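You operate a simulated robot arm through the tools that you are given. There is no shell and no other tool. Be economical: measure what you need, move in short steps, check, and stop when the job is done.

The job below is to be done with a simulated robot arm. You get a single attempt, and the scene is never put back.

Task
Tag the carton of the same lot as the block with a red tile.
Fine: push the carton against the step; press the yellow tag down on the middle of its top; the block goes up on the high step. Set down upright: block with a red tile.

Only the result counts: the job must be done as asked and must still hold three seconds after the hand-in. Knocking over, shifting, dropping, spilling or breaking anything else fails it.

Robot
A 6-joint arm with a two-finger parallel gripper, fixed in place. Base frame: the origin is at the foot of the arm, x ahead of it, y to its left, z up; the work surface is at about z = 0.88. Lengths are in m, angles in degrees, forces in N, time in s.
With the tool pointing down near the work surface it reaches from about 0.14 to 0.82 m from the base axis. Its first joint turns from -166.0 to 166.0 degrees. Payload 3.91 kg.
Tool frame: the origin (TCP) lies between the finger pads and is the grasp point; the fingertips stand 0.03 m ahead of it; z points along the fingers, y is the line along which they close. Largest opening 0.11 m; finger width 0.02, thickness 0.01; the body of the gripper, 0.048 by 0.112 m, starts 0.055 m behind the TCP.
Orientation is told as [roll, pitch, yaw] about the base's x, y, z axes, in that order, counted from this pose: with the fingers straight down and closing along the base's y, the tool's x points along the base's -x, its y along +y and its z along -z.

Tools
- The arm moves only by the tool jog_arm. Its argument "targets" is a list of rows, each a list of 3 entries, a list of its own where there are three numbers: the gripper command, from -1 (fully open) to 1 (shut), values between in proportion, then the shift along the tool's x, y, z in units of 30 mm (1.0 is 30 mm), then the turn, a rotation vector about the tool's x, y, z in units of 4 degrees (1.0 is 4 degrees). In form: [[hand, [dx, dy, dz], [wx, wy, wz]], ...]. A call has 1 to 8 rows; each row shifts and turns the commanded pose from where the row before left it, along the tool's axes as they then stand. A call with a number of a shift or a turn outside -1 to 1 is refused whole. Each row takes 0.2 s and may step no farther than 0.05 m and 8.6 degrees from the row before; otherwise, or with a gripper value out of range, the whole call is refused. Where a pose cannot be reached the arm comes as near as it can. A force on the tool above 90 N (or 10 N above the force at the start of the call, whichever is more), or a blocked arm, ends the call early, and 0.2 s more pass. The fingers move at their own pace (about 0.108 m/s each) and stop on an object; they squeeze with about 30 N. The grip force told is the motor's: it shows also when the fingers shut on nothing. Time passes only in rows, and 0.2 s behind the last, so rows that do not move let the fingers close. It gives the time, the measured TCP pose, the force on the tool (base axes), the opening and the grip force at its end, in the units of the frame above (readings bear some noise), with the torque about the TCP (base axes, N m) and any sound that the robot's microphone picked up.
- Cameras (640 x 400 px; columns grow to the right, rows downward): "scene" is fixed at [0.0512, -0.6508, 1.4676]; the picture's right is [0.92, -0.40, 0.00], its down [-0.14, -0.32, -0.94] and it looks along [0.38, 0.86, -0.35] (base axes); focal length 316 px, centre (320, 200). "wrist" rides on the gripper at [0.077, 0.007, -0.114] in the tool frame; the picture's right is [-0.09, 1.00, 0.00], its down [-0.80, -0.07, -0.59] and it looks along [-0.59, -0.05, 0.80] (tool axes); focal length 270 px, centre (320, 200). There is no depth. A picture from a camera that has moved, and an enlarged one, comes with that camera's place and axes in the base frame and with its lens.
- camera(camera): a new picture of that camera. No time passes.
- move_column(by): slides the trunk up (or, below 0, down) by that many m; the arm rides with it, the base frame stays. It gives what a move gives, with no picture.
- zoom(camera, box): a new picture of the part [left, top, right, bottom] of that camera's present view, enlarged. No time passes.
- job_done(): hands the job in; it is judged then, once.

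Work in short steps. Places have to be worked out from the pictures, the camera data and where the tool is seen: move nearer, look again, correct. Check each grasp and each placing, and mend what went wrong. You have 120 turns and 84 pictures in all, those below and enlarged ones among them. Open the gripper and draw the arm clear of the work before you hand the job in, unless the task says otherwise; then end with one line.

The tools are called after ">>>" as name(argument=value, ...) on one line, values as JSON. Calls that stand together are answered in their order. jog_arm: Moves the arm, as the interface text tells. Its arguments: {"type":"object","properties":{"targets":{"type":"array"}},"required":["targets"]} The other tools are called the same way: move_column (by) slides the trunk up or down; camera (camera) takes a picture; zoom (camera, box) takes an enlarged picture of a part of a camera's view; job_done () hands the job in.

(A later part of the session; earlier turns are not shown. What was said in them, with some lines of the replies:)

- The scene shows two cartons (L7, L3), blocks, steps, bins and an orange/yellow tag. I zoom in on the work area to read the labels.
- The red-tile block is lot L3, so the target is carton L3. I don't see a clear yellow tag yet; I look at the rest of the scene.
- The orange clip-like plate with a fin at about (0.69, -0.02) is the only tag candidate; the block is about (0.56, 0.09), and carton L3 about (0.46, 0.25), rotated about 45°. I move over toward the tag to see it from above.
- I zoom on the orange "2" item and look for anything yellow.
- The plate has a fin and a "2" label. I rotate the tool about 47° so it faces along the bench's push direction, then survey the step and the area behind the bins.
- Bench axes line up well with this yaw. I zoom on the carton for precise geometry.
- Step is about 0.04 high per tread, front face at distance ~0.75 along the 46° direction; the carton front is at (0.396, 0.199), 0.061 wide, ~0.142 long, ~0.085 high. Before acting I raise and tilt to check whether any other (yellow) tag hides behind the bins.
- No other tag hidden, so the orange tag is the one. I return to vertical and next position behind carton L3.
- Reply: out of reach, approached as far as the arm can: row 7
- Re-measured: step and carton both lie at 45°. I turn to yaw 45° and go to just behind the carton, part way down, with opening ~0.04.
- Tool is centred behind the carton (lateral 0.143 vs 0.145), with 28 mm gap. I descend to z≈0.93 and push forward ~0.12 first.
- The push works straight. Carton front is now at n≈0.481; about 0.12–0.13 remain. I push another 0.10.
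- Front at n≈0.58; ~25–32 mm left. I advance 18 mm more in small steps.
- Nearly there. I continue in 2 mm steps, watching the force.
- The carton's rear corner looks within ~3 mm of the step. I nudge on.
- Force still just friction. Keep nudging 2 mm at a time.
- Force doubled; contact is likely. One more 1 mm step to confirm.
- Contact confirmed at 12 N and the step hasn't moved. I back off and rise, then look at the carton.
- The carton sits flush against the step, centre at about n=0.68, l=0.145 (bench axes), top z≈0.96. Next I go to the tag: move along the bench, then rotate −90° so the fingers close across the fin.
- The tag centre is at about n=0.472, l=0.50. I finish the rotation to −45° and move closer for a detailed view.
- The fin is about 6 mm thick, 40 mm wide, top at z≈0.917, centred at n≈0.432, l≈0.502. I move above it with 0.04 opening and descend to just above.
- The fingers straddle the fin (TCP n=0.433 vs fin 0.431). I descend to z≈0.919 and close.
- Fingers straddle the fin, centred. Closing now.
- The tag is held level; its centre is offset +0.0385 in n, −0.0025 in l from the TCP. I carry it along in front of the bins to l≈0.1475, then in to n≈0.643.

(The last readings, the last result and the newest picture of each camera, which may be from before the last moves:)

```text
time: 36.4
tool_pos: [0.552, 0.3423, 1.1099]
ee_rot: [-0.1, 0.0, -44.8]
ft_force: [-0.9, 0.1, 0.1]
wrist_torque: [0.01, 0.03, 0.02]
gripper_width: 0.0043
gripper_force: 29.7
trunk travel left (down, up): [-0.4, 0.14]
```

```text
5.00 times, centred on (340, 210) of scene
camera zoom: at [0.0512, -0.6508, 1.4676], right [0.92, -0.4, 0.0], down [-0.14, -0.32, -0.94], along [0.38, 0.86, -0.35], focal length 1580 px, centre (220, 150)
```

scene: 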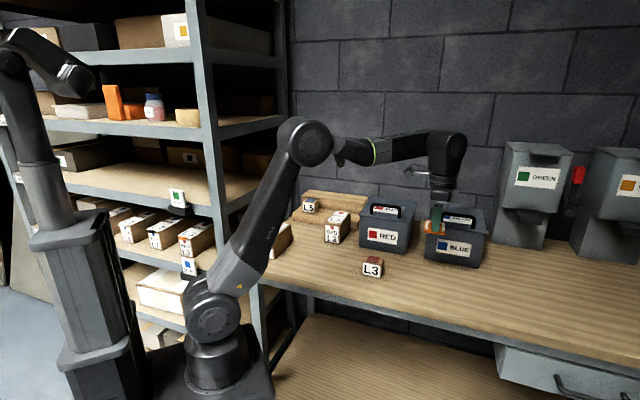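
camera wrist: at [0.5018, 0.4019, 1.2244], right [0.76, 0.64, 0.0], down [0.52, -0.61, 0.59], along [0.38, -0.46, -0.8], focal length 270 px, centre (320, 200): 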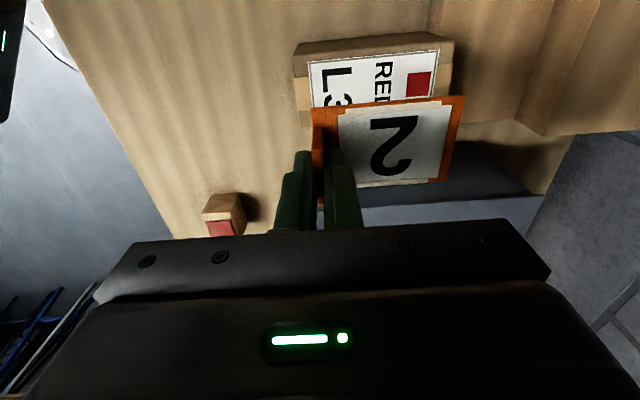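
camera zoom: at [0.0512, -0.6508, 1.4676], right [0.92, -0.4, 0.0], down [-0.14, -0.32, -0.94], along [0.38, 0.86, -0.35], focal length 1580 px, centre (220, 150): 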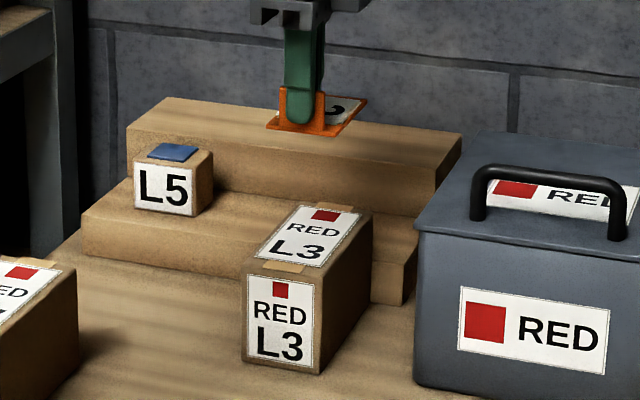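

TCP n=0.632, l=0.148; I correct +11 mm in n and descend to ~12 mm above the carton top.

>>> jog_arm(targets=[[1, [0, 0.36, 0.4], [0, 0, 0]], [1, [0, 0, 0.7], [0, 0, 0]], [1, [0, 0, 0.7], [0, 0, 0]], [1, [0, 0, 0.7], [0, 0, 0]], [1, [0, 0, 0.6], [0, 0, 0]]])

>>> camera(camera="wrist")

>>> zoom(camera="scene", box=[315, 190, 375, 238])

```text
time: 37.6
tool_pos: [0.5587, 0.3505, 1.0185]
ee_rot: [0.0, 0.1, -44.8]
ft_force: [0.7, -0.1, -0.2]
wrist_torque: [-0.02, 0.0, 0.0]
gripper_width: 0.0046
gripper_force: 30.7
trunk travel left (down, up): [-0.4, 0.14]
```

```text
44 pictures are left
camera wrist: at [0.5096, 0.4094, 1.1327], right [0.76, 0.64, 0.0], down [0.52, -0.61, 0.59], along [0.38, -0.45, -0.8], focal length 270 px, centre (320, 200)
```

wrist: 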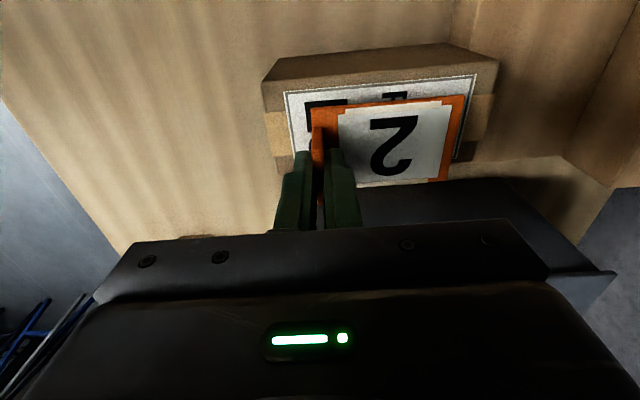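

```text
8.33 times, centred on (345, 214) of scene
camera zoom: at [0.0512, -0.6508, 1.4676], right [0.92, -0.4, 0.0], down [-0.14, -0.32, -0.94], along [0.38, 0.86, -0.35], focal length 2633 px, centre (112, 83)
```

zoom: 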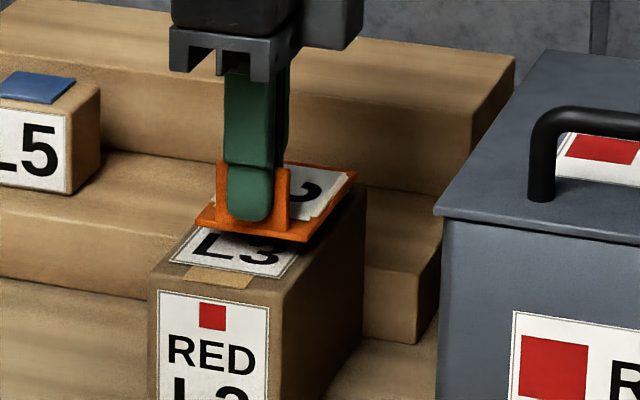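

Relative measurement shows the plate ~5 mm too far to +l; n is fine. I shift and lower to contact gently.

>>> jog_arm(targets=[[1, [0.16, 0.03, 0], [0, 0, 0]], [1, [0, 0, 0.3], [0, 0, 0]]])

>>> zoom(camera="scene", box=[325, 195, 365, 227])

>>> zoom(camera="wrist", box=[240, 30, 520, 210])

```text
time: 38.2
tool_pos: [0.5558, 0.3546, 1.0096]
ee_rot: [0.0, 0.0, -44.8]
ft_force: [-0.2, 0.0, 0.3]
wrist_torque: [0.0, 0.01, 0.02]
gripper_width: 0.0044
gripper_force: 29.7
trunk travel left (down, up): [-0.4, 0.14]
```

```text
12.50 times, centred on (345, 211) of scene
camera zoom: at [0.0512, -0.6508, 1.4676], right [0.92, -0.4, 0.0], down [-0.14, -0.32, -0.94], along [0.38, 0.86, -0.35], focal length 3950 px, centre (8, 62)
```

zoom: 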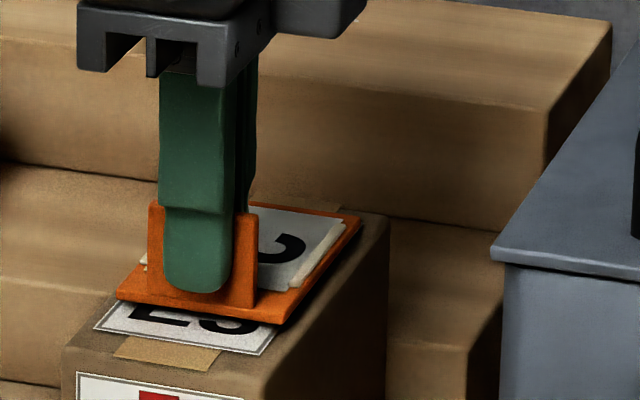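

```text
2.22 times, centred on (380, 120) of wrist
camera zoom: at [0.5062, 0.4137, 1.1238], right [0.76, 0.64, 0.0], down [0.52, -0.61, 0.59], along [0.38, -0.45, -0.8], focal length 601 px, centre (187, 378)
```

zoom: 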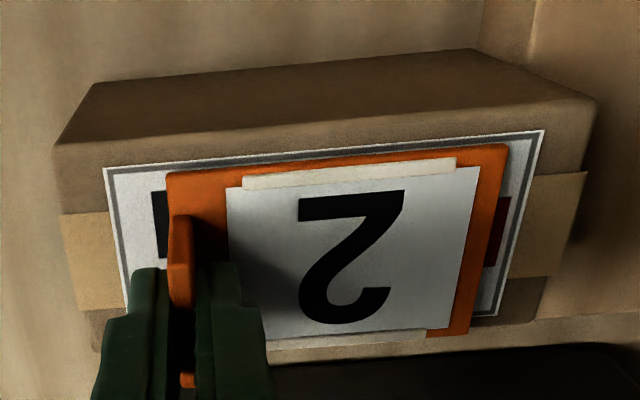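

Plate centre (0.683, 0.1385) vs carton centre (0.682, 0.140): well aligned. I lower in small steps until contact.

>>> jog_arm(targets=[[1, [0, 0, 0.15], [0, 0, 0]], [1, [0, 0, 0.1], [0, 0, 0]]])

>>> jog_arm(targets=[[1, [0, 0, 0.06], [0, 0, 0]], [1, [0, 0, 0.06], [0, 0, 0]]])

```text
time: 38.8
tool_pos: [0.5563, 0.354, 1.0046]
ee_rot: [0.2, 0.0, -44.9]
ft_force: [1.2, 3.4, 12.6]
wrist_torque: [0.15, 0.0, -0.02]
gripper_width: 0.0043
gripper_force: 29.8
trunk travel left (down, up): [-0.4, 0.14]
```

```text
time: 39.4
tool_pos: [0.5556, 0.3537, 1.0029]
ee_rot: [0.5, -0.1, -44.7]
ft_force: [3.6, 3.0, 33.4]
wrist_torque: [0.07, -0.09, 0.01]
gripper_width: 0.0043
gripper_force: 29.9
trunk travel left (down, up): [-0.4, 0.14]
```

Contact with 33 N downwards. I hold, check visually, then relax and release.

>>> jog_arm(targets=[[1, [0, 0, 0.03], [0, 0, 0]], [1, [0, 0, 0], [0, 0, 0]], [1, [0, 0, 0], [0, 0, 0]], [1, [0, 0, 0], [0, 0, 0]]])

>>> zoom(camera="scene", box=[325, 195, 365, 227])

```text
time: 40.4
tool_pos: [0.5536, 0.3536, 1.0028]
ee_rot: [0.3, 0.0, -44.9]
ft_force: [3.5, -0.8, 42.2]
wrist_torque: [-0.06, -0.16, -0.03]
gripper_width: 0.0045
gripper_force: 29.7
trunk travel left (down, up): [-0.4, 0.14]
```

```text
12.50 times, centred on (345, 211) of scene
camera zoom: at [0.0512, -0.6508, 1.4676], right [0.92, -0.4, 0.0], down [-0.14, -0.32, -0.94], along [0.38, 0.86, -0.35], focal length 3950 px, centre (8, 62)
```

zoom: 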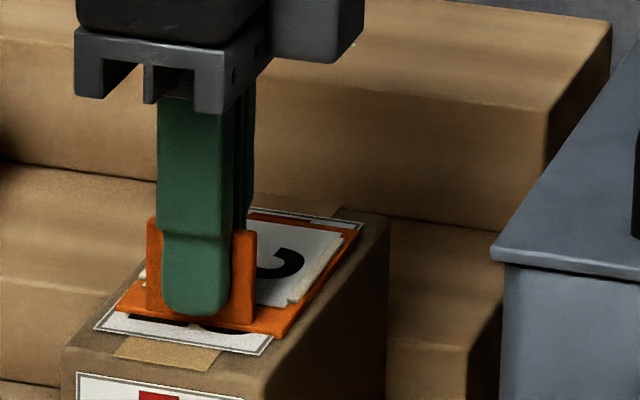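

The plate lies flat on the carton. I relax, open to ~0.035, and lift off.

>>> jog_arm(targets=[[1, [0, 0, -0.12], [0, 0, 0]], [0.7, [0, 0, 0], [0, 0, 0]], [0.4, [0, 0, 0], [0, 0, 0]], [0.4, [0, 0, 0], [0, 0, 0]], [0.4, [0, 0, -0.5], [0, 0, 0]], [0.4, [0, 0, -1], [0, 0, 0]], [0.4, [0, 0, -1], [0, 0, 0]]])

>>> zoom(camera="wrist", box=[240, 30, 520, 210])

>>> zoom(camera="scene", box=[325, 195, 365, 227])

```text
time: 42.0
tool_pos: [0.5572, 0.3539, 1.0773]
ee_rot: [-0.1, 0.0, -44.8]
ft_force: [-0.8, 0.0, 0.3]
wrist_torque: [-0.02, 0.01, 0.01]
gripper_width: 0.0328
gripper_force: 0.1
trunk travel left (down, up): [-0.4, 0.14]
```

```text
2.22 times, centred on (380, 120) of wrist
camera zoom: at [0.5061, 0.4141, 1.1904], right [0.76, 0.64, 0.0], down [0.52, -0.61, 0.59], along [0.38, -0.46, -0.8], focal length 601 px, centre (187, 378)
```

zoom: 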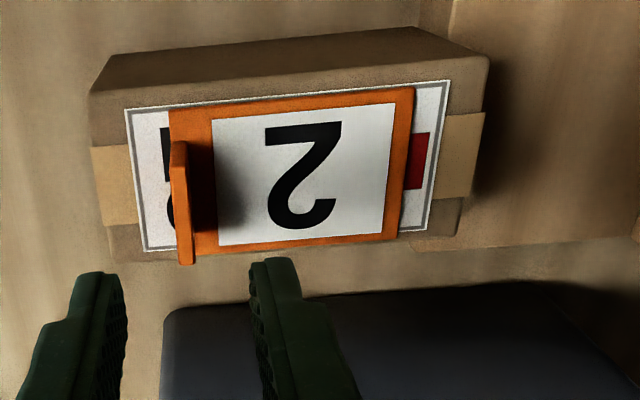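

```text
12.50 times, centred on (345, 211) of scene
camera zoom: at [0.0512, -0.6508, 1.4676], right [0.92, -0.4, 0.0], down [-0.14, -0.32, -0.94], along [0.38, 0.86, -0.35], focal length 3950 px, centre (8, 62)
```

zoom: 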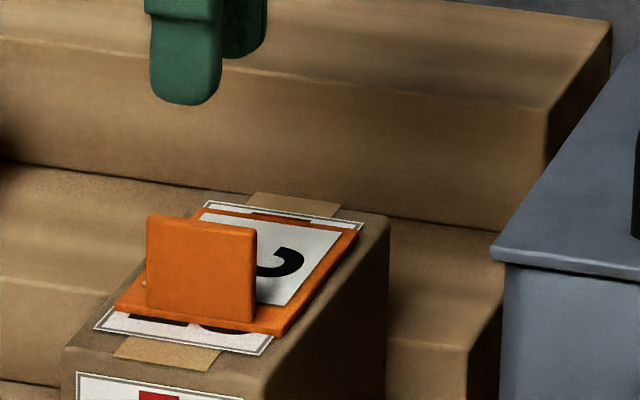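

The white side tabs have gone in, so the tag is seated on the carton's middle. Next the block; first I test whether a vertical tool can reach the high step (n≈0.875, l≈0.08).

>>> jog_arm(targets=[[0.4, [0.3, 1, -0.5], [0, 0, 0]], [0.4, [0.3, 1, 0], [0, 0, 0]], [0.4, [0.3, 1, 0], [0, 0, 0]], [0.4, [0.3, 1, 0], [0, 0, 0]], [0.4, [0.3, 1, 0], [0, 0, 0]], [0.4, [0.3, 1, 0], [0, 0, 0]], [0.4, [0.3, 1, 0], [0, 0, 0]], [0.4, [0, 0.7, 0], [0, 0, 0]]])

>>> camera(camera="wrist")

>>> camera(camera="scene")

```text
time: 43.8
tool_pos: [0.6163, 0.4649, 1.0903]
ee_rot: [0.0, -0.1, -44.8]
ft_force: [0.1, -0.2, 0.1]
wrist_torque: [-0.02, -0.03, -0.03]
gripper_width: 0.0332
gripper_force: 0.0
out of reach, approached as far as the arm can: row 5, 6, 7, 8
trunk travel left (down, up): [-0.4, 0.14]
```

```text
37 pictures are left
camera wrist: at [0.5668, 0.5245, 1.2041], right [0.76, 0.64, 0.0], down [0.52, -0.61, 0.59], along [0.38, -0.45, -0.8], focal length 270 px, centre (320, 200)
```

wrist: 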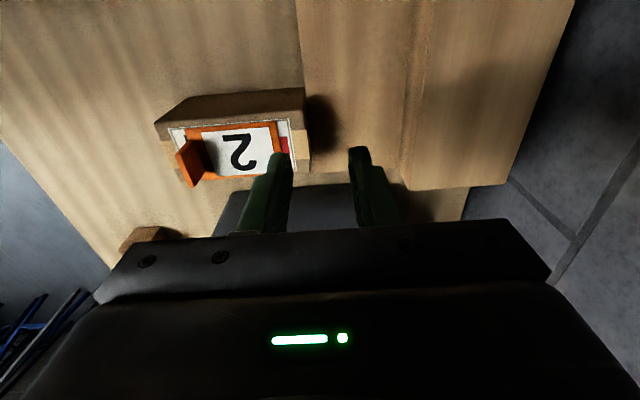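

```text
36 pictures are left
```

scene: 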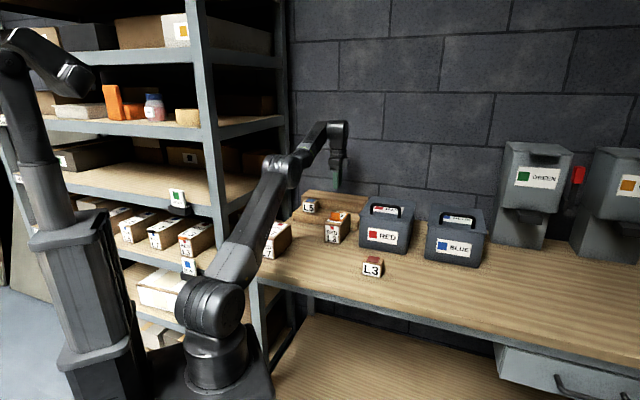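

Vertical reach stops at n≈0.764, so I'll grasp the block with the tool at yaw 45° and tilted ~30° outwards (fingers closing along l), which extends reach. I retreat first.

>>> jog_arm(targets=[[0.4, [0, -1, -1], [0, 0, 0]], [0.4, [0, -1, -1], [0, 0, 0]], [0.4, [0, -1, 0], [0, 0, 0]], [0.4, [0, -1, 0], [0, 0, 0]], [0.4, [0, -1, 0], [0, 0, 0]], [0.4, [0, -1, 0], [0, 0, 0]], [0.4, [0, -1, 0], [0, 0, 0]], [0.4, [0, -1, 0], [0, 0, 0]]])

>>> jog_arm(targets=[[0, [0, -1, 0], [0, 0, -1]], [0, [-1, 0, 0], [0, 0, -1]], [0, [-1, 0, 0], [0, 0, -1]], [0, [-1, 0, 0], [0, 0, -1]], [0, [0, 0, 0], [0, 0, -1]], [0, [0, 0, 0], [0, 0, -1]], [0, [0, 0, 0], [0, 0, -1]], [0, [0, 0, 0], [0, 0, -1]]])

>>> jog_arm(targets=[[-0.5, [0, 0, 0], [0, 0, -1]], [-0.5, [0, 0, 0], [0, 0, -1]], [-0.5, [0, 0, 0], [0, 0, -1]], [-0.5, [0, 0, 0], [0, 0, -1]], [-0.5, [0, 0, 0], [0, 0, -1]], [-0.5, [0, 0, 0], [0, 0, -1]], [-0.5, [0, 0, 0], [0, 0, -1]], [-0.5, [0, 0, 0], [0, 0, -1]]])

>>> jog_arm(targets=[[-0.5, [0, 0, 0], [0, 0, -1]], [-0.5, [0, 0, 0], [0, 0, -1]], [-0.5, [0, 0, 0], [0, 0, -1]], [-0.5, [0, 0, 0], [0, 0, -1]], [-0.5, [0, 0, 0], [0, 0, -1]], [-0.5, [0, 0, 0], [0, 0, -1]], [-0.5, [0, 0, 0], [0, 0, -0.5]]])

>>> camera(camera="wrist")

```text
time: 45.6
tool_pos: [0.4459, 0.2925, 1.15]
ee_rot: [-0.1, 0.0, -44.7]
ft_force: [0.9, -0.3, 0.6]
wrist_torque: [0.02, -0.01, 0.01]
gripper_width: 0.0331
gripper_force: 0.0
trunk travel left (down, up): [-0.4, 0.14]
```

```text
time: 47.4
tool_pos: [0.4992, 0.218, 1.1505]
ee_rot: [0.0, 0.1, -12.8]
ft_force: [-0.4, -0.1, 0.0]
wrist_torque: [0.04, -0.02, -0.04]
gripper_width: 0.0551
gripper_force: 0.0
trunk travel left (down, up): [-0.4, 0.14]
```

```text
time: 49.2
tool_pos: [0.4991, 0.2183, 1.152]
ee_rot: [0.0, 0.0, 19.3]
ft_force: [0.2, 0.6, 0.6]
wrist_torque: [-0.05, -0.01, 0.02]
gripper_width: 0.0827
gripper_force: 0.1
trunk travel left (down, up): [-0.4, 0.14]
```

```text
time: 50.8
tool_pos: [0.4977, 0.2185, 1.151]
ee_rot: [-0.1, 0.0, 45.3]
ft_force: [0.4, 0.4, -0.2]
wrist_torque: [-0.01, 0.0, 0.02]
gripper_width: 0.0827
gripper_force: 0.1
trunk travel left (down, up): [-0.4, 0.14]
```

```text
35 pictures are left
camera wrist: at [0.4394, 0.1691, 1.2647], right [-0.65, 0.76, 0.0], down [0.61, 0.52, 0.59], along [0.45, 0.38, -0.8], focal length 270 px, centre (320, 200)
```

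wrist: 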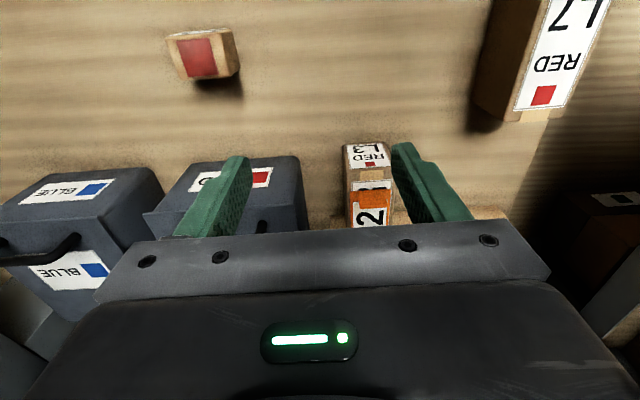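

Next I move over toward the block (n≈0.47, l≈0.33), and then tilt 30°.

>>> jog_arm(targets=[[-0.5, [0.7, -1, 0], [0, 0, 0]], [-0.5, [0.7, -1, 0], [0, 0, 0]], [-0.5, [0.7, -1, 0], [0, 0, 0]], [-0.5, [0.7, -1, 0], [0, 0, 0]], [-0.5, [0.3, -0.43, 0.5], [0, 0, 0]]])

>>> jog_arm(targets=[[-0.5, [0, 0, 0], [0, -1, 0]], [-0.5, [0, 0, 0], [0, -1, 0]], [-0.5, [0, 0, 0], [0, -1, 0]], [-0.5, [0, 0, 0], [0, -1, 0]], [-0.5, [0, 0, 0], [0, -1, 0]], [-0.5, [0, 0, 0], [0, -1, 0]], [-0.5, [0, 0, 0], [0, -1, 0]], [-0.5, [0, 0, 0], [0, -0.5, 0]]])

>>> camera(camera="wrist")

```text
time: 52.0
tool_pos: [0.5274, 0.0594, 1.1358]
ee_rot: [0.1, 0.0, 45.2]
ft_force: [0.1, 0.4, 0.7]
wrist_torque: [0.0, -0.01, 0.02]
gripper_width: 0.0826
gripper_force: 0.1
trunk travel left (down, up): [-0.4, 0.14]
```

```text
time: 53.8
tool_pos: [0.5268, 0.0591, 1.1345]
ee_rot: [-0.1, -30.2, 45.2]
ft_force: [-0.2, 0.3, 0.8]
wrist_torque: [0.01, -0.02, -0.01]
gripper_width: 0.0824
gripper_force: 0.1
trunk travel left (down, up): [-0.4, 0.14]
```

```text
34 pictures are left
camera wrist: at [0.435, -0.0236, 1.1954], right [-0.65, 0.76, 0.04], down [0.33, 0.23, 0.92], along [0.68, 0.61, -0.4], focal length 270 px, centre (320, 200)
```

wrist: 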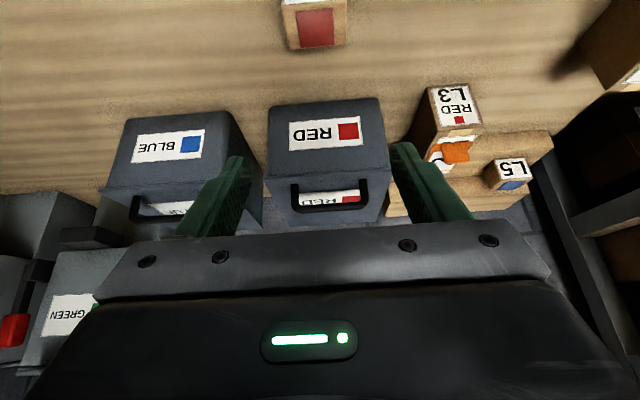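

The tilted pose is fine. Block centre computed at n≈0.471, l≈0.330, ~0.06 (l) × 0.045 (n) × 0.045 high. I move above it to z≈1.0.

>>> jog_arm(targets=[[-0.6, [0.12, 0, 0.97], [0, 0, 0]], [-0.6, [0.12, 0, 0.97], [0, 0, 0]], [-0.6, [0.12, 0, 0.97], [0, 0, 0]], [-0.6, [0.12, 0, 0.97], [0, 0, 0]], [-0.6, [0.12, 0, 0.97], [0, 0, 0]]])

>>> camera(camera="wrist")

>>> zoom(camera="scene", box=[340, 225, 410, 285])

```text
time: 55.0
tool_pos: [0.567, 0.0991, 1.0012]
ee_rot: [0.0, -30.1, 45.3]
ft_force: [0.4, -0.5, 0.6]
wrist_torque: [0.02, 0.0, -0.02]
gripper_width: 0.0881
gripper_force: 0.1
trunk travel left (down, up): [-0.4, 0.14]
```

```text
33 pictures are left
camera wrist: at [0.4755, 0.0176, 1.0605], right [-0.65, 0.76, 0.04], down [0.33, 0.23, 0.92], along [0.68, 0.61, -0.4], focal length 270 px, centre (320, 200)
```

wrist: 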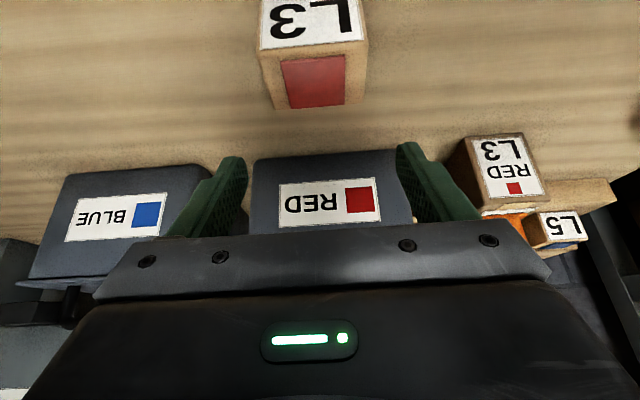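

```text
6.67 times, centred on (375, 255) of scene
camera zoom: at [0.0512, -0.6508, 1.4676], right [0.92, -0.4, 0.0], down [-0.14, -0.32, -0.94], along [0.38, 0.86, -0.35], focal length 2106 px, centre (-47, -167)
```

zoom: 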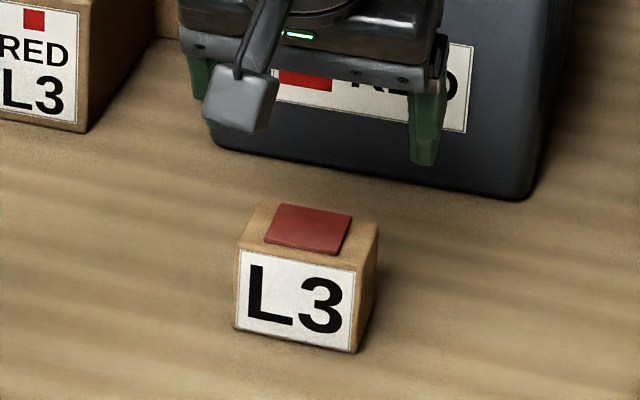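

Block re-measured: centre (0.471, 0.330); TCP at (0.471, 0.331). Descend straight to z≈0.92.

>>> jog_arm(targets=[[-0.6, [0.45, 0, 0.78], [0, 0, 0]], [-0.6, [0.45, 0, 0.78], [0, 0, 0]], [-0.6, [0.45, 0, 0.78], [0, 0, 0]]])

>>> camera(camera="wrist")

>>> zoom(camera="scene", box=[340, 225, 410, 285])

```text
time: 55.8
tool_pos: [0.5678, 0.101, 0.9201]
ee_rot: [-0.1, -30.0, 45.3]
ft_force: [-1.0, -0.8, -0.4]
wrist_torque: [-0.02, 0.0, -0.01]
gripper_width: 0.0877
gripper_force: 0.1
trunk travel left (down, up): [-0.4, 0.14]
```

```text
31 pictures are left
camera wrist: at [0.4759, 0.0181, 0.9801], right [-0.65, 0.76, 0.04], down [0.33, 0.23, 0.92], along [0.68, 0.61, -0.4], focal length 270 px, centre (320, 200)
```

wrist: 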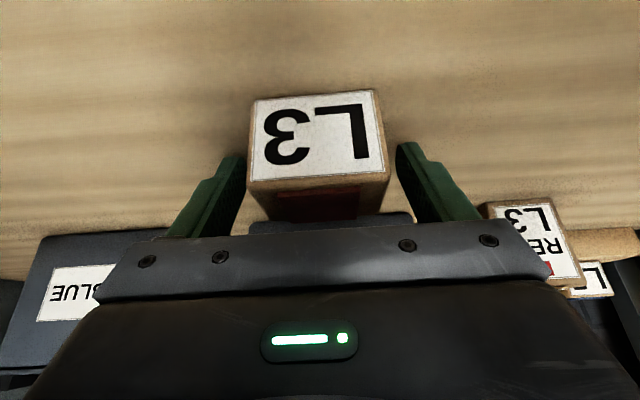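

```text
6.67 times, centred on (375, 255) of scene
camera zoom: at [0.0512, -0.6508, 1.4676], right [0.92, -0.4, 0.0], down [-0.14, -0.32, -0.94], along [0.38, 0.86, -0.35], focal length 2106 px, centre (-47, -167)
```

zoom: 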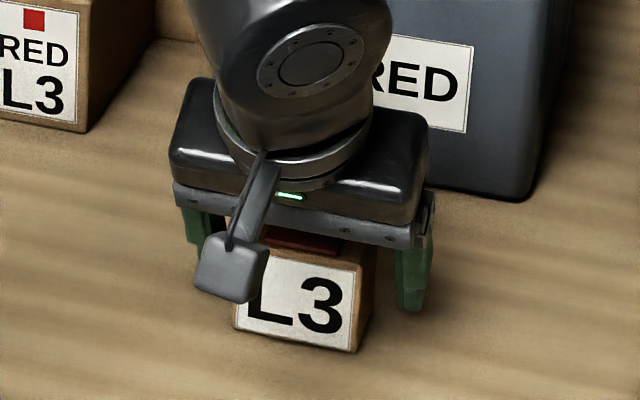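

Well placed; closing on the block, then lifting straight.

>>> jog_arm(targets=[[0, [0, 0, 0], [0, 0, 0]], [0.3, [0, 0, 0], [0, 0, 0]], [0.6, [0, 0, 0], [0, 0, 0]], [1, [0, 0, 0], [0, 0, 0]], [1, [0, 0, 0], [0, 0, 0]]])

>>> jog_arm(targets=[[1, [-0.25, 0, -0.43], [0, 0, 0]], [1, [-0.5, 0, -0.866], [0, 0, 0]], [1, [-0.5, 0, -0.866], [0, 0, 0]], [1, [-0.5, 0, -0.866], [0, 0, 0]], [1, [-0.5, 0, -0.866], [0, 0, 0]], [1, [-0.5, 0, -0.866], [0, 0, 0]], [1, [-0.5, 0, -0.866], [0, 0, 0]]])

>>> camera(camera="wrist")

>>> camera(camera="scene")

```text
time: 57.0
tool_pos: [0.5677, 0.101, 0.9199]
ee_rot: [0.1, -30.0, 45.1]
ft_force: [0.0, 0.3, -0.1]
wrist_torque: [0.0, 0.02, 0.0]
gripper_width: 0.0617
gripper_force: 29.8
trunk travel left (down, up): [-0.4, 0.14]
```

```text
time: 58.6
tool_pos: [0.5668, 0.0993, 1.1153]
ee_rot: [-0.1, -30.1, 45.2]
ft_force: [1.2, 0.8, -1.5]
wrist_torque: [-0.01, -0.01, 0.0]
gripper_width: 0.0615
gripper_force: 29.9
trunk travel left (down, up): [-0.4, 0.14]
```

```text
29 pictures are left
camera wrist: at [0.474, 0.0159, 1.1753], right [-0.65, 0.76, 0.04], down [0.33, 0.23, 0.92], along [0.68, 0.61, -0.4], focal length 270 px, centre (320, 200)
```

wrist: 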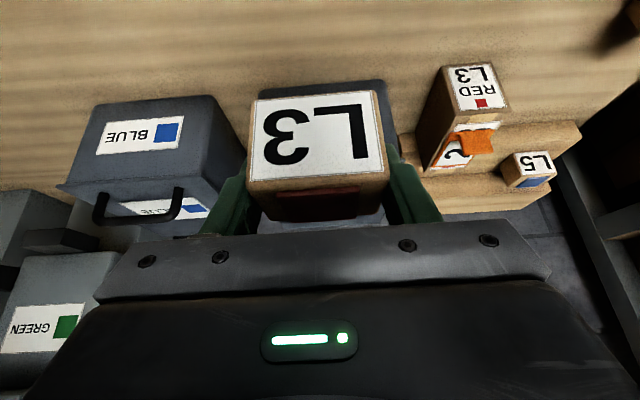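

```text
28 pictures are left
```

scene: 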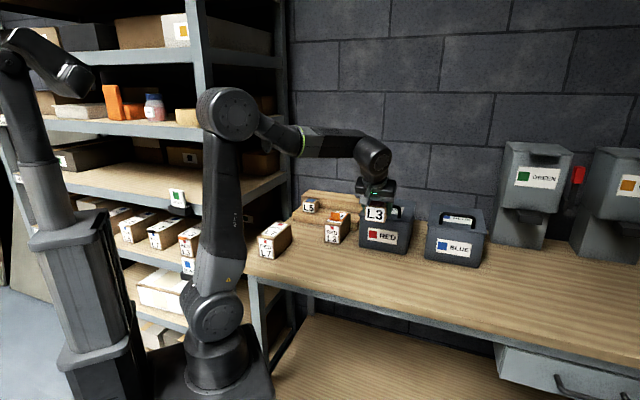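

The block is gripped upright (width 0.0615). I move in −l to l≈0.08 before going in.

>>> jog_arm(targets=[[1, [0, 1, 0], [0, 0, 0]], [1, [0, 1, 0], [0, 0, 0]], [1, [0, 1, 0], [0, 0, 0]], [1, [0, 1, 0], [0, 0, 0]], [1, [0, 1, 0], [0, 0, 0]], [1, [0, 1, 0], [0, 0, 0]], [1, [0, 1, 0], [0, 0, 0]], [1, [0, 1, 0], [0, 0, 0]]])

>>> jog_arm(targets=[[1, [-0.866, 0.4, 0.5], [0, 0, 0]], [1, [-0.866, 0, 0.5], [0, 0, 0]], [1, [-0.866, 0, 0.5], [0, 0, 0]], [1, [-0.866, 0, 0.5], [0, 0, 0]]])

>>> camera(camera="wrist")

```text
time: 60.4
tool_pos: [0.3965, 0.2679, 1.1156]
ee_rot: [0.1, -30.0, 45.2]
ft_force: [0.2, 0.7, -0.6]
wrist_torque: [0.03, 0.03, 0.0]
gripper_width: 0.0613
gripper_force: 30.4
trunk travel left (down, up): [-0.4, 0.14]
```

```text
time: 61.4
tool_pos: [0.4729, 0.3634, 1.1134]
ee_rot: [0.1, -29.9, 45.2]
ft_force: [-0.2, 0.4, -1.3]
wrist_torque: [-0.02, -0.01, 0.03]
gripper_width: 0.0613
gripper_force: 29.9
trunk travel left (down, up): [-0.4, 0.14]
```

```text
27 pictures are left
camera wrist: at [0.3815, 0.2795, 1.1739], right [-0.65, 0.76, 0.04], down [0.33, 0.23, 0.91], along [0.68, 0.61, -0.4], focal length 270 px, centre (320, 200)
```

wrist: 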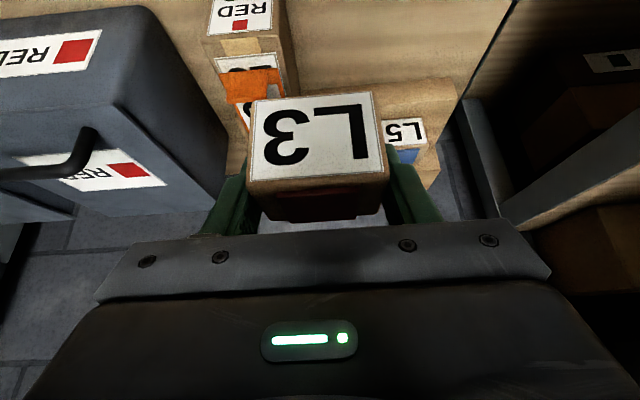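

n=0.591, l=0.077; the tagged carton is untouched. I continue inward by 0.18.

>>> jog_arm(targets=[[1, [-0.866, 0, 0.5], [0, 0, 0]], [1, [-0.866, 0, 0.5], [0, 0, 0]], [1, [-0.866, 0, 0.5], [0, 0, 0]], [1, [-0.866, 0, 0.5], [0, 0, 0]], [1, [-0.866, 0, 0.5], [0, 0, 0]], [1, [-0.866, 0, 0.5], [0, 0, 0]]])

>>> camera(camera="wrist")

>>> zoom(camera="scene", box=[280, 150, 380, 230])

```text
time: 62.8
tool_pos: [0.5995, 0.4913, 1.1166]
ee_rot: [0.0, -29.8, 45.1]
ft_force: [0.8, -0.2, -0.4]
wrist_torque: [-0.01, -0.01, -0.02]
gripper_width: 0.0618
gripper_force: 30.5
trunk travel left (down, up): [-0.4, 0.14]
```

```text
26 pictures are left
camera wrist: at [0.5078, 0.4087, 1.1756], right [-0.65, 0.76, 0.04], down [0.33, 0.23, 0.91], along [0.68, 0.61, -0.4], focal length 270 px, centre (320, 200)
```

wrist: 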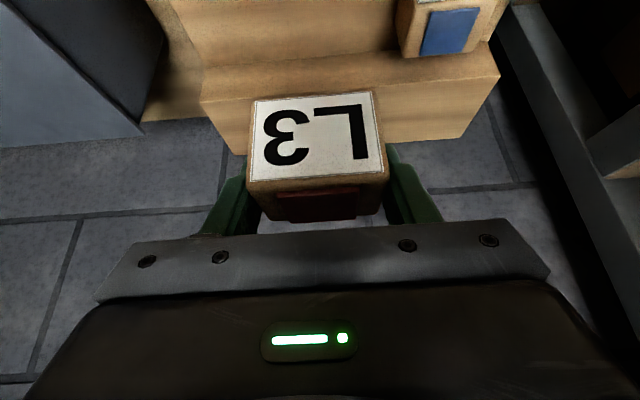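

```text
5.00 times, centred on (330, 190) of scene
camera zoom: at [0.0512, -0.6508, 1.4676], right [0.92, -0.4, 0.0], down [-0.14, -0.32, -0.94], along [0.38, 0.86, -0.35], focal length 1580 px, centre (270, 250)
```

zoom: 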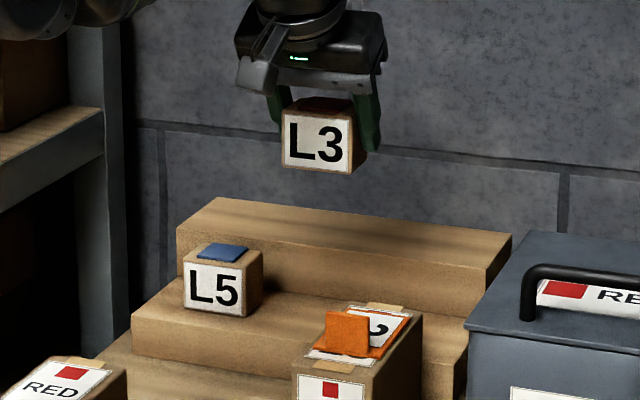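

High tread spans n≈0.857–0.957. I target block centre n≈0.895, l≈0.077: advance 0.124 at this height, checking reach.

>>> jog_arm(targets=[[1, [-0.866, 0, 0.5], [0, 0, 0]], [1, [-0.866, 0, 0.5], [0, 0, 0]], [1, [-0.866, 0, 0.5], [0, 0, 0]], [1, [-0.866, 0, 0.5], [0, 0, 0]], [1, [-0.11, 0, 0.06], [0, 0, 0]]])

>>> camera(camera="wrist")

>>> zoom(camera="scene", box=[280, 150, 380, 230])

```text
time: 64.0
tool_pos: [0.6721, 0.5645, 1.1122]
ee_rot: [0.0, -29.9, 45.2]
ft_force: [-0.6, 0.8, 0.0]
wrist_torque: [0.0, -0.02, 0.0]
gripper_width: 0.0614
gripper_force: 30.1
out of reach, approached as far as the arm can: row 4, 5
trunk travel left (down, up): [-0.4, 0.14]
```

```text
24 pictures are left
camera wrist: at [0.5807, 0.4815, 1.1711], right [-0.65, 0.76, 0.04], down [0.33, 0.23, 0.92], along [0.68, 0.61, -0.4], focal length 270 px, centre (320, 200)
```

wrist: 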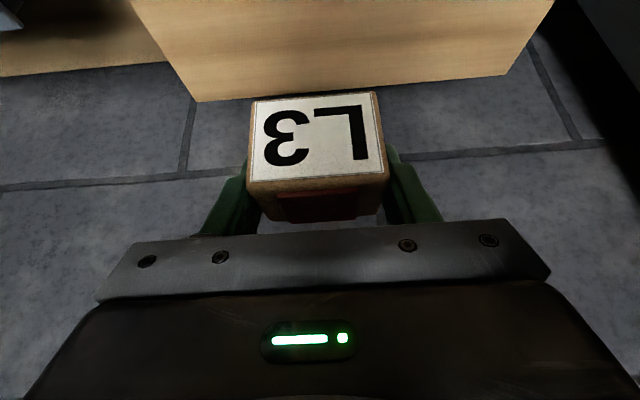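

```text
5.00 times, centred on (330, 190) of scene
camera zoom: at [0.0512, -0.6508, 1.4676], right [0.92, -0.4, 0.0], down [-0.14, -0.32, -0.94], along [0.38, 0.86, -0.35], focal length 1580 px, centre (270, 250)
```

zoom: 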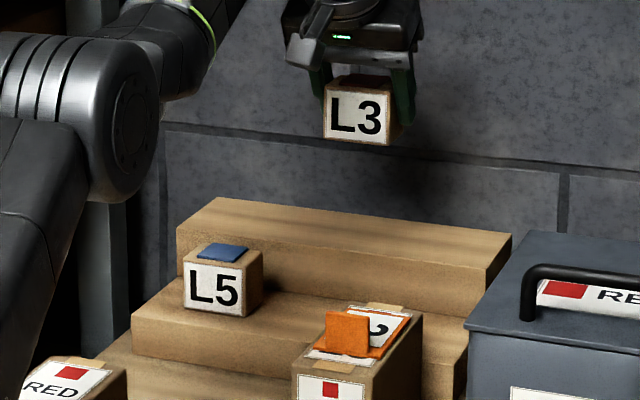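

n=0.8745 here; lower height should gain reach. I descend ~0.07 and check.

>>> jog_arm(targets=[[1, [0.5, 0, 0.866], [0, 0, 0]], [1, [0.5, 0, 0.866], [0, 0, 0]], [1, [0.1, 0, 0.173], [0, 0, 0]]])

>>> zoom(camera="scene", box=[280, 160, 380, 230])

```text
time: 64.8
tool_pos: [0.6725, 0.5649, 1.0454]
ee_rot: [0.1, -30.0, 45.2]
ft_force: [0.0, -0.7, -0.4]
wrist_torque: [-0.02, 0.02, 0.01]
gripper_width: 0.0617
gripper_force: 30.1
trunk travel left (down, up): [-0.4, 0.14]
```

```text
5.71 times, centred on (330, 195) of scene
camera zoom: at [0.0512, -0.6508, 1.4676], right [0.92, -0.4, 0.0], down [-0.14, -0.32, -0.94], along [0.38, 0.86, -0.35], focal length 1806 px, centre (263, 229)
```

zoom: 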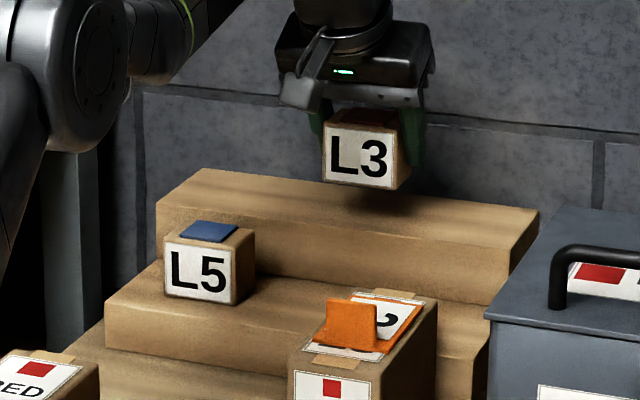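

Now I advance the last 22 mm in n.

>>> jog_arm(targets=[[1, [-0.32, 0, 0.18], [0, 0, 0]], [1, [-0.32, 0, 0.18], [0, 0, 0]]])

>>> jog_arm(targets=[[1, [0.25, 0, 0.433], [0, 0, 0]], [1, [0.15, 0, 0.26], [0, 0, 0]]])

>>> zoom(camera="scene", box=[300, 170, 360, 215])

>>> camera(camera="wrist")

```text
time: 65.4
tool_pos: [0.6885, 0.5791, 1.0456]
ee_rot: [0.0, -29.9, 45.2]
ft_force: [-0.7, 0.0, -1.0]
wrist_torque: [0.0, 0.02, 0.02]
gripper_width: 0.0615
gripper_force: 30.2
trunk travel left (down, up): [-0.4, 0.14]
```

```text
time: 66.0
tool_pos: [0.6874, 0.5796, 1.0223]
ee_rot: [0.1, -30.0, 45.2]
ft_force: [-0.7, -0.4, -1.1]
wrist_torque: [0.0, -0.04, 0.02]
gripper_width: 0.0614
gripper_force: 29.7
trunk travel left (down, up): [-0.4, 0.14]
```

```text
8.89 times, centred on (330, 192) of scene
camera zoom: at [0.0512, -0.6508, 1.4676], right [0.92, -0.4, 0.0], down [-0.14, -0.32, -0.94], along [0.38, 0.86, -0.35], focal length 2809 px, centre (231, 267)
```

zoom: 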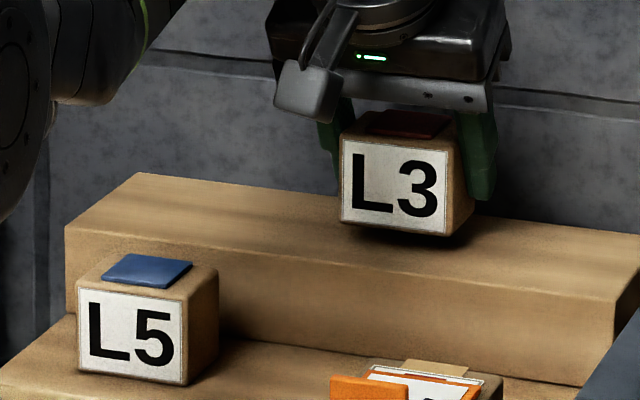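

```text
20 pictures are left
camera wrist: at [0.5962, 0.497, 1.0824], right [-0.65, 0.76, 0.04], down [0.33, 0.23, 0.92], along [0.68, 0.61, -0.4], focal length 270 px, centre (320, 200)
```

wrist: 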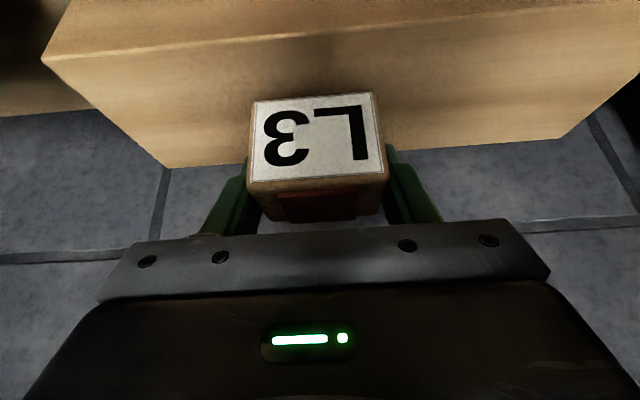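

The block hovers ~15 mm above the tread at n≈0.895. I lower in small steps until contact.

>>> jog_arm(targets=[[1, [0.1, 0, 0.173], [0, 0, 0]], [1, [0.08, 0, 0.139], [0, 0, 0]]])

>>> jog_arm(targets=[[1, [0.05, 0, 0.087], [0, 0, 0]], [1, [0.04, 0, 0.069], [0, 0, 0]]])

```text
time: 66.6
tool_pos: [0.6878, 0.5793, 1.0122]
ee_rot: [0.0, -30.0, 45.2]
ft_force: [-1.0, 0.3, -0.5]
wrist_torque: [0.0, -0.01, 0.02]
gripper_width: 0.0617
gripper_force: 29.8
trunk travel left (down, up): [-0.4, 0.14]
```

```text
time: 67.2
tool_pos: [0.6879, 0.5792, 1.0091]
ee_rot: [0.0, -30.4, 45.2]
ft_force: [1.8, 2.9, 15.3]
wrist_torque: [-0.13, 0.19, -0.01]
gripper_width: 0.0613
gripper_force: 30.1
trunk travel left (down, up): [-0.4, 0.14]
```

Contact with 15 N upward. I relieve slightly and open to ~0.077.

>>> jog_arm(targets=[[1, [-0.03, 0, -0.04], [0, 0, 0]], [0.2, [0, 0, 0], [0, 0, 0]], [-0.2, [0, 0, 0], [0, 0, 0]], [-0.4, [0, 0, 0], [0, 0, 0]], [-0.4, [0, 0, 0], [0, 0, 0]]])

>>> zoom(camera="scene", box=[300, 170, 360, 215])

```text
time: 68.4
tool_pos: [0.6893, 0.5794, 1.0056]
ee_rot: [-0.1, -30.0, 45.2]
ft_force: [0.7, -0.9, -0.1]
wrist_torque: [0.04, -0.02, 0.0]
gripper_width: 0.077
gripper_force: 0.0
trunk travel left (down, up): [-0.4, 0.14]
```

```text
8.89 times, centred on (330, 192) of scene
camera zoom: at [0.0512, -0.6508, 1.4676], right [0.92, -0.4, 0.0], down [-0.14, -0.32, -0.94], along [0.38, 0.86, -0.35], focal length 2809 px, centre (231, 267)
```

zoom: 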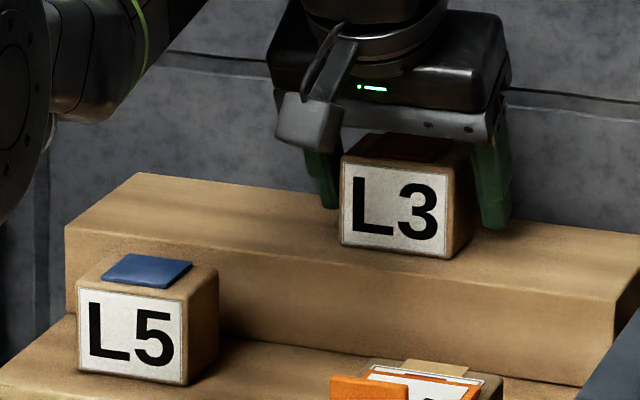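

Block stands upright on the high step, released. I withdraw along the tool axis.

>>> jog_arm(targets=[[-0.4, [0, 0, -0.5], [0, 0, 0]], [-0.4, [0, 0, -1], [0, 0, 0]], [-0.4, [0, 0, -1], [0, 0, 0]], [-0.4, [0, 0, -1], [0, 0, 0]], [-0.4, [0, 0, -1], [0, 0, 0]], [-0.4, [0, 0, -1], [0, 0, 0]], [-0.4, [0, 0, -1], [0, 0, 0]]])

>>> jog_arm(targets=[[-1, [1, 0, -0.6], [0, 0, 0]], [-1, [1, 0, -0.6], [0, 0, 0]], [-1, [1, 0, -0.6], [0, 0, 0]], [-1, [1, 0, -0.6], [0, 0, 0]], [-1, [1, 0, -0.6], [0, 0, 0]]])

>>> camera(camera="scene")

>>> zoom(camera="scene", box=[280, 170, 380, 250])

>>> camera(camera="wrist")

```text
time: 70.0
tool_pos: [0.6195, 0.5104, 1.1765]
ee_rot: [0.0, -30.0, 45.2]
ft_force: [-0.1, 0.2, 0.4]
wrist_torque: [-0.03, 0.01, -0.05]
gripper_width: 0.0771
gripper_force: 0.1
trunk travel left (down, up): [-0.4, 0.14]
```

```text
time: 71.2
tool_pos: [0.4962, 0.386, 1.1773]
ee_rot: [0.0, -30.0, 45.2]
ft_force: [0.7, -0.4, 0.7]
wrist_torque: [0.02, -0.02, -0.01]
gripper_width: 0.11
gripper_force: 0.0
trunk travel left (down, up): [-0.4, 0.14]
```

```text
18 pictures are left
```

scene: 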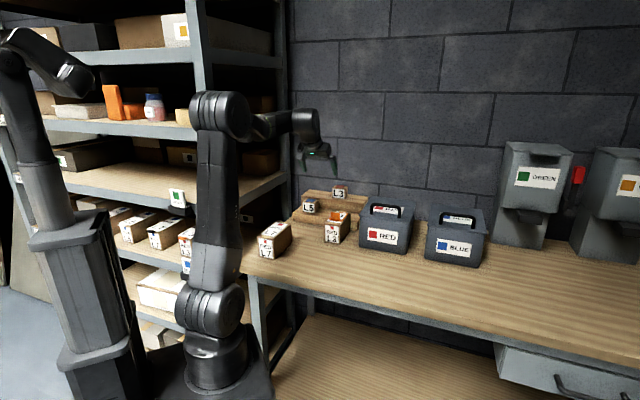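

```text
5.00 times, centred on (330, 210) of scene
camera zoom: at [0.0512, -0.6508, 1.4676], right [0.92, -0.4, 0.0], down [-0.14, -0.32, -0.94], along [0.38, 0.86, -0.35], focal length 1580 px, centre (270, 150)
```

zoom: 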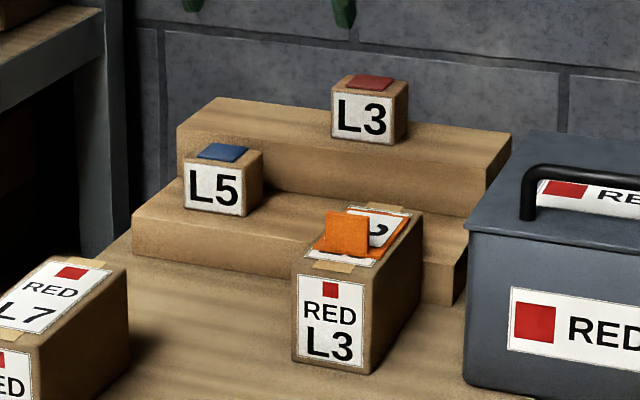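

```text
16 pictures are left
camera wrist: at [0.4046, 0.3019, 1.2377], right [-0.65, 0.76, 0.04], down [0.33, 0.23, 0.92], along [0.68, 0.61, -0.4], focal length 270 px, centre (320, 200)
```

wrist: 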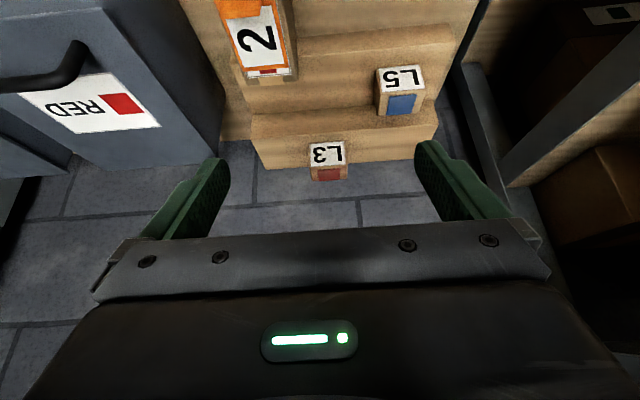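

Everything is in place; a last close check on the carton's contact with the step and the tag.

>>> zoom(camera="scene", box=[340, 215, 370, 240])

>>> zoom(camera="wrist", box=[200, 0, 320, 100])

```text
16.00 times, centred on (355, 228) of scene
camera zoom: at [0.0512, -0.6508, 1.4676], right [0.92, -0.4, 0.0], down [-0.14, -0.32, -0.94], along [0.38, 0.86, -0.35], focal length 5055 px, centre (-240, -240)
```

zoom: 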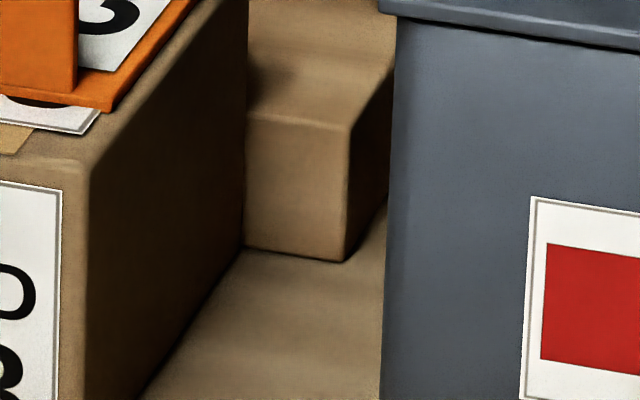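

```text
4.00 times, centred on (260, 50) of wrist
camera zoom: at [0.4046, 0.3019, 1.2377], right [-0.65, 0.76, 0.04], down [0.33, 0.23, 0.92], along [0.68, 0.61, -0.4], focal length 1081 px, centre (560, 800)
```

zoom: 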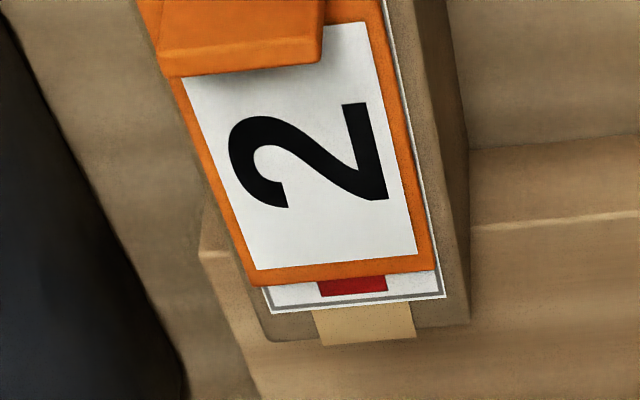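

The carton is flush with the step, the tag is seated mid-top, the block is upright on the high step, and the arm is clear with the gripper open. I hand in.

>>> job_done()

```text
The job is handed in.
```

The job is handed in: carton L3 is pushed against the step, the tag is pressed onto the middle of its top (about 2–3 mm off to one side), and the red-tile L3 block stands upright on the high step. The only tag I could find looked orange rather than yellow, so I used that one.
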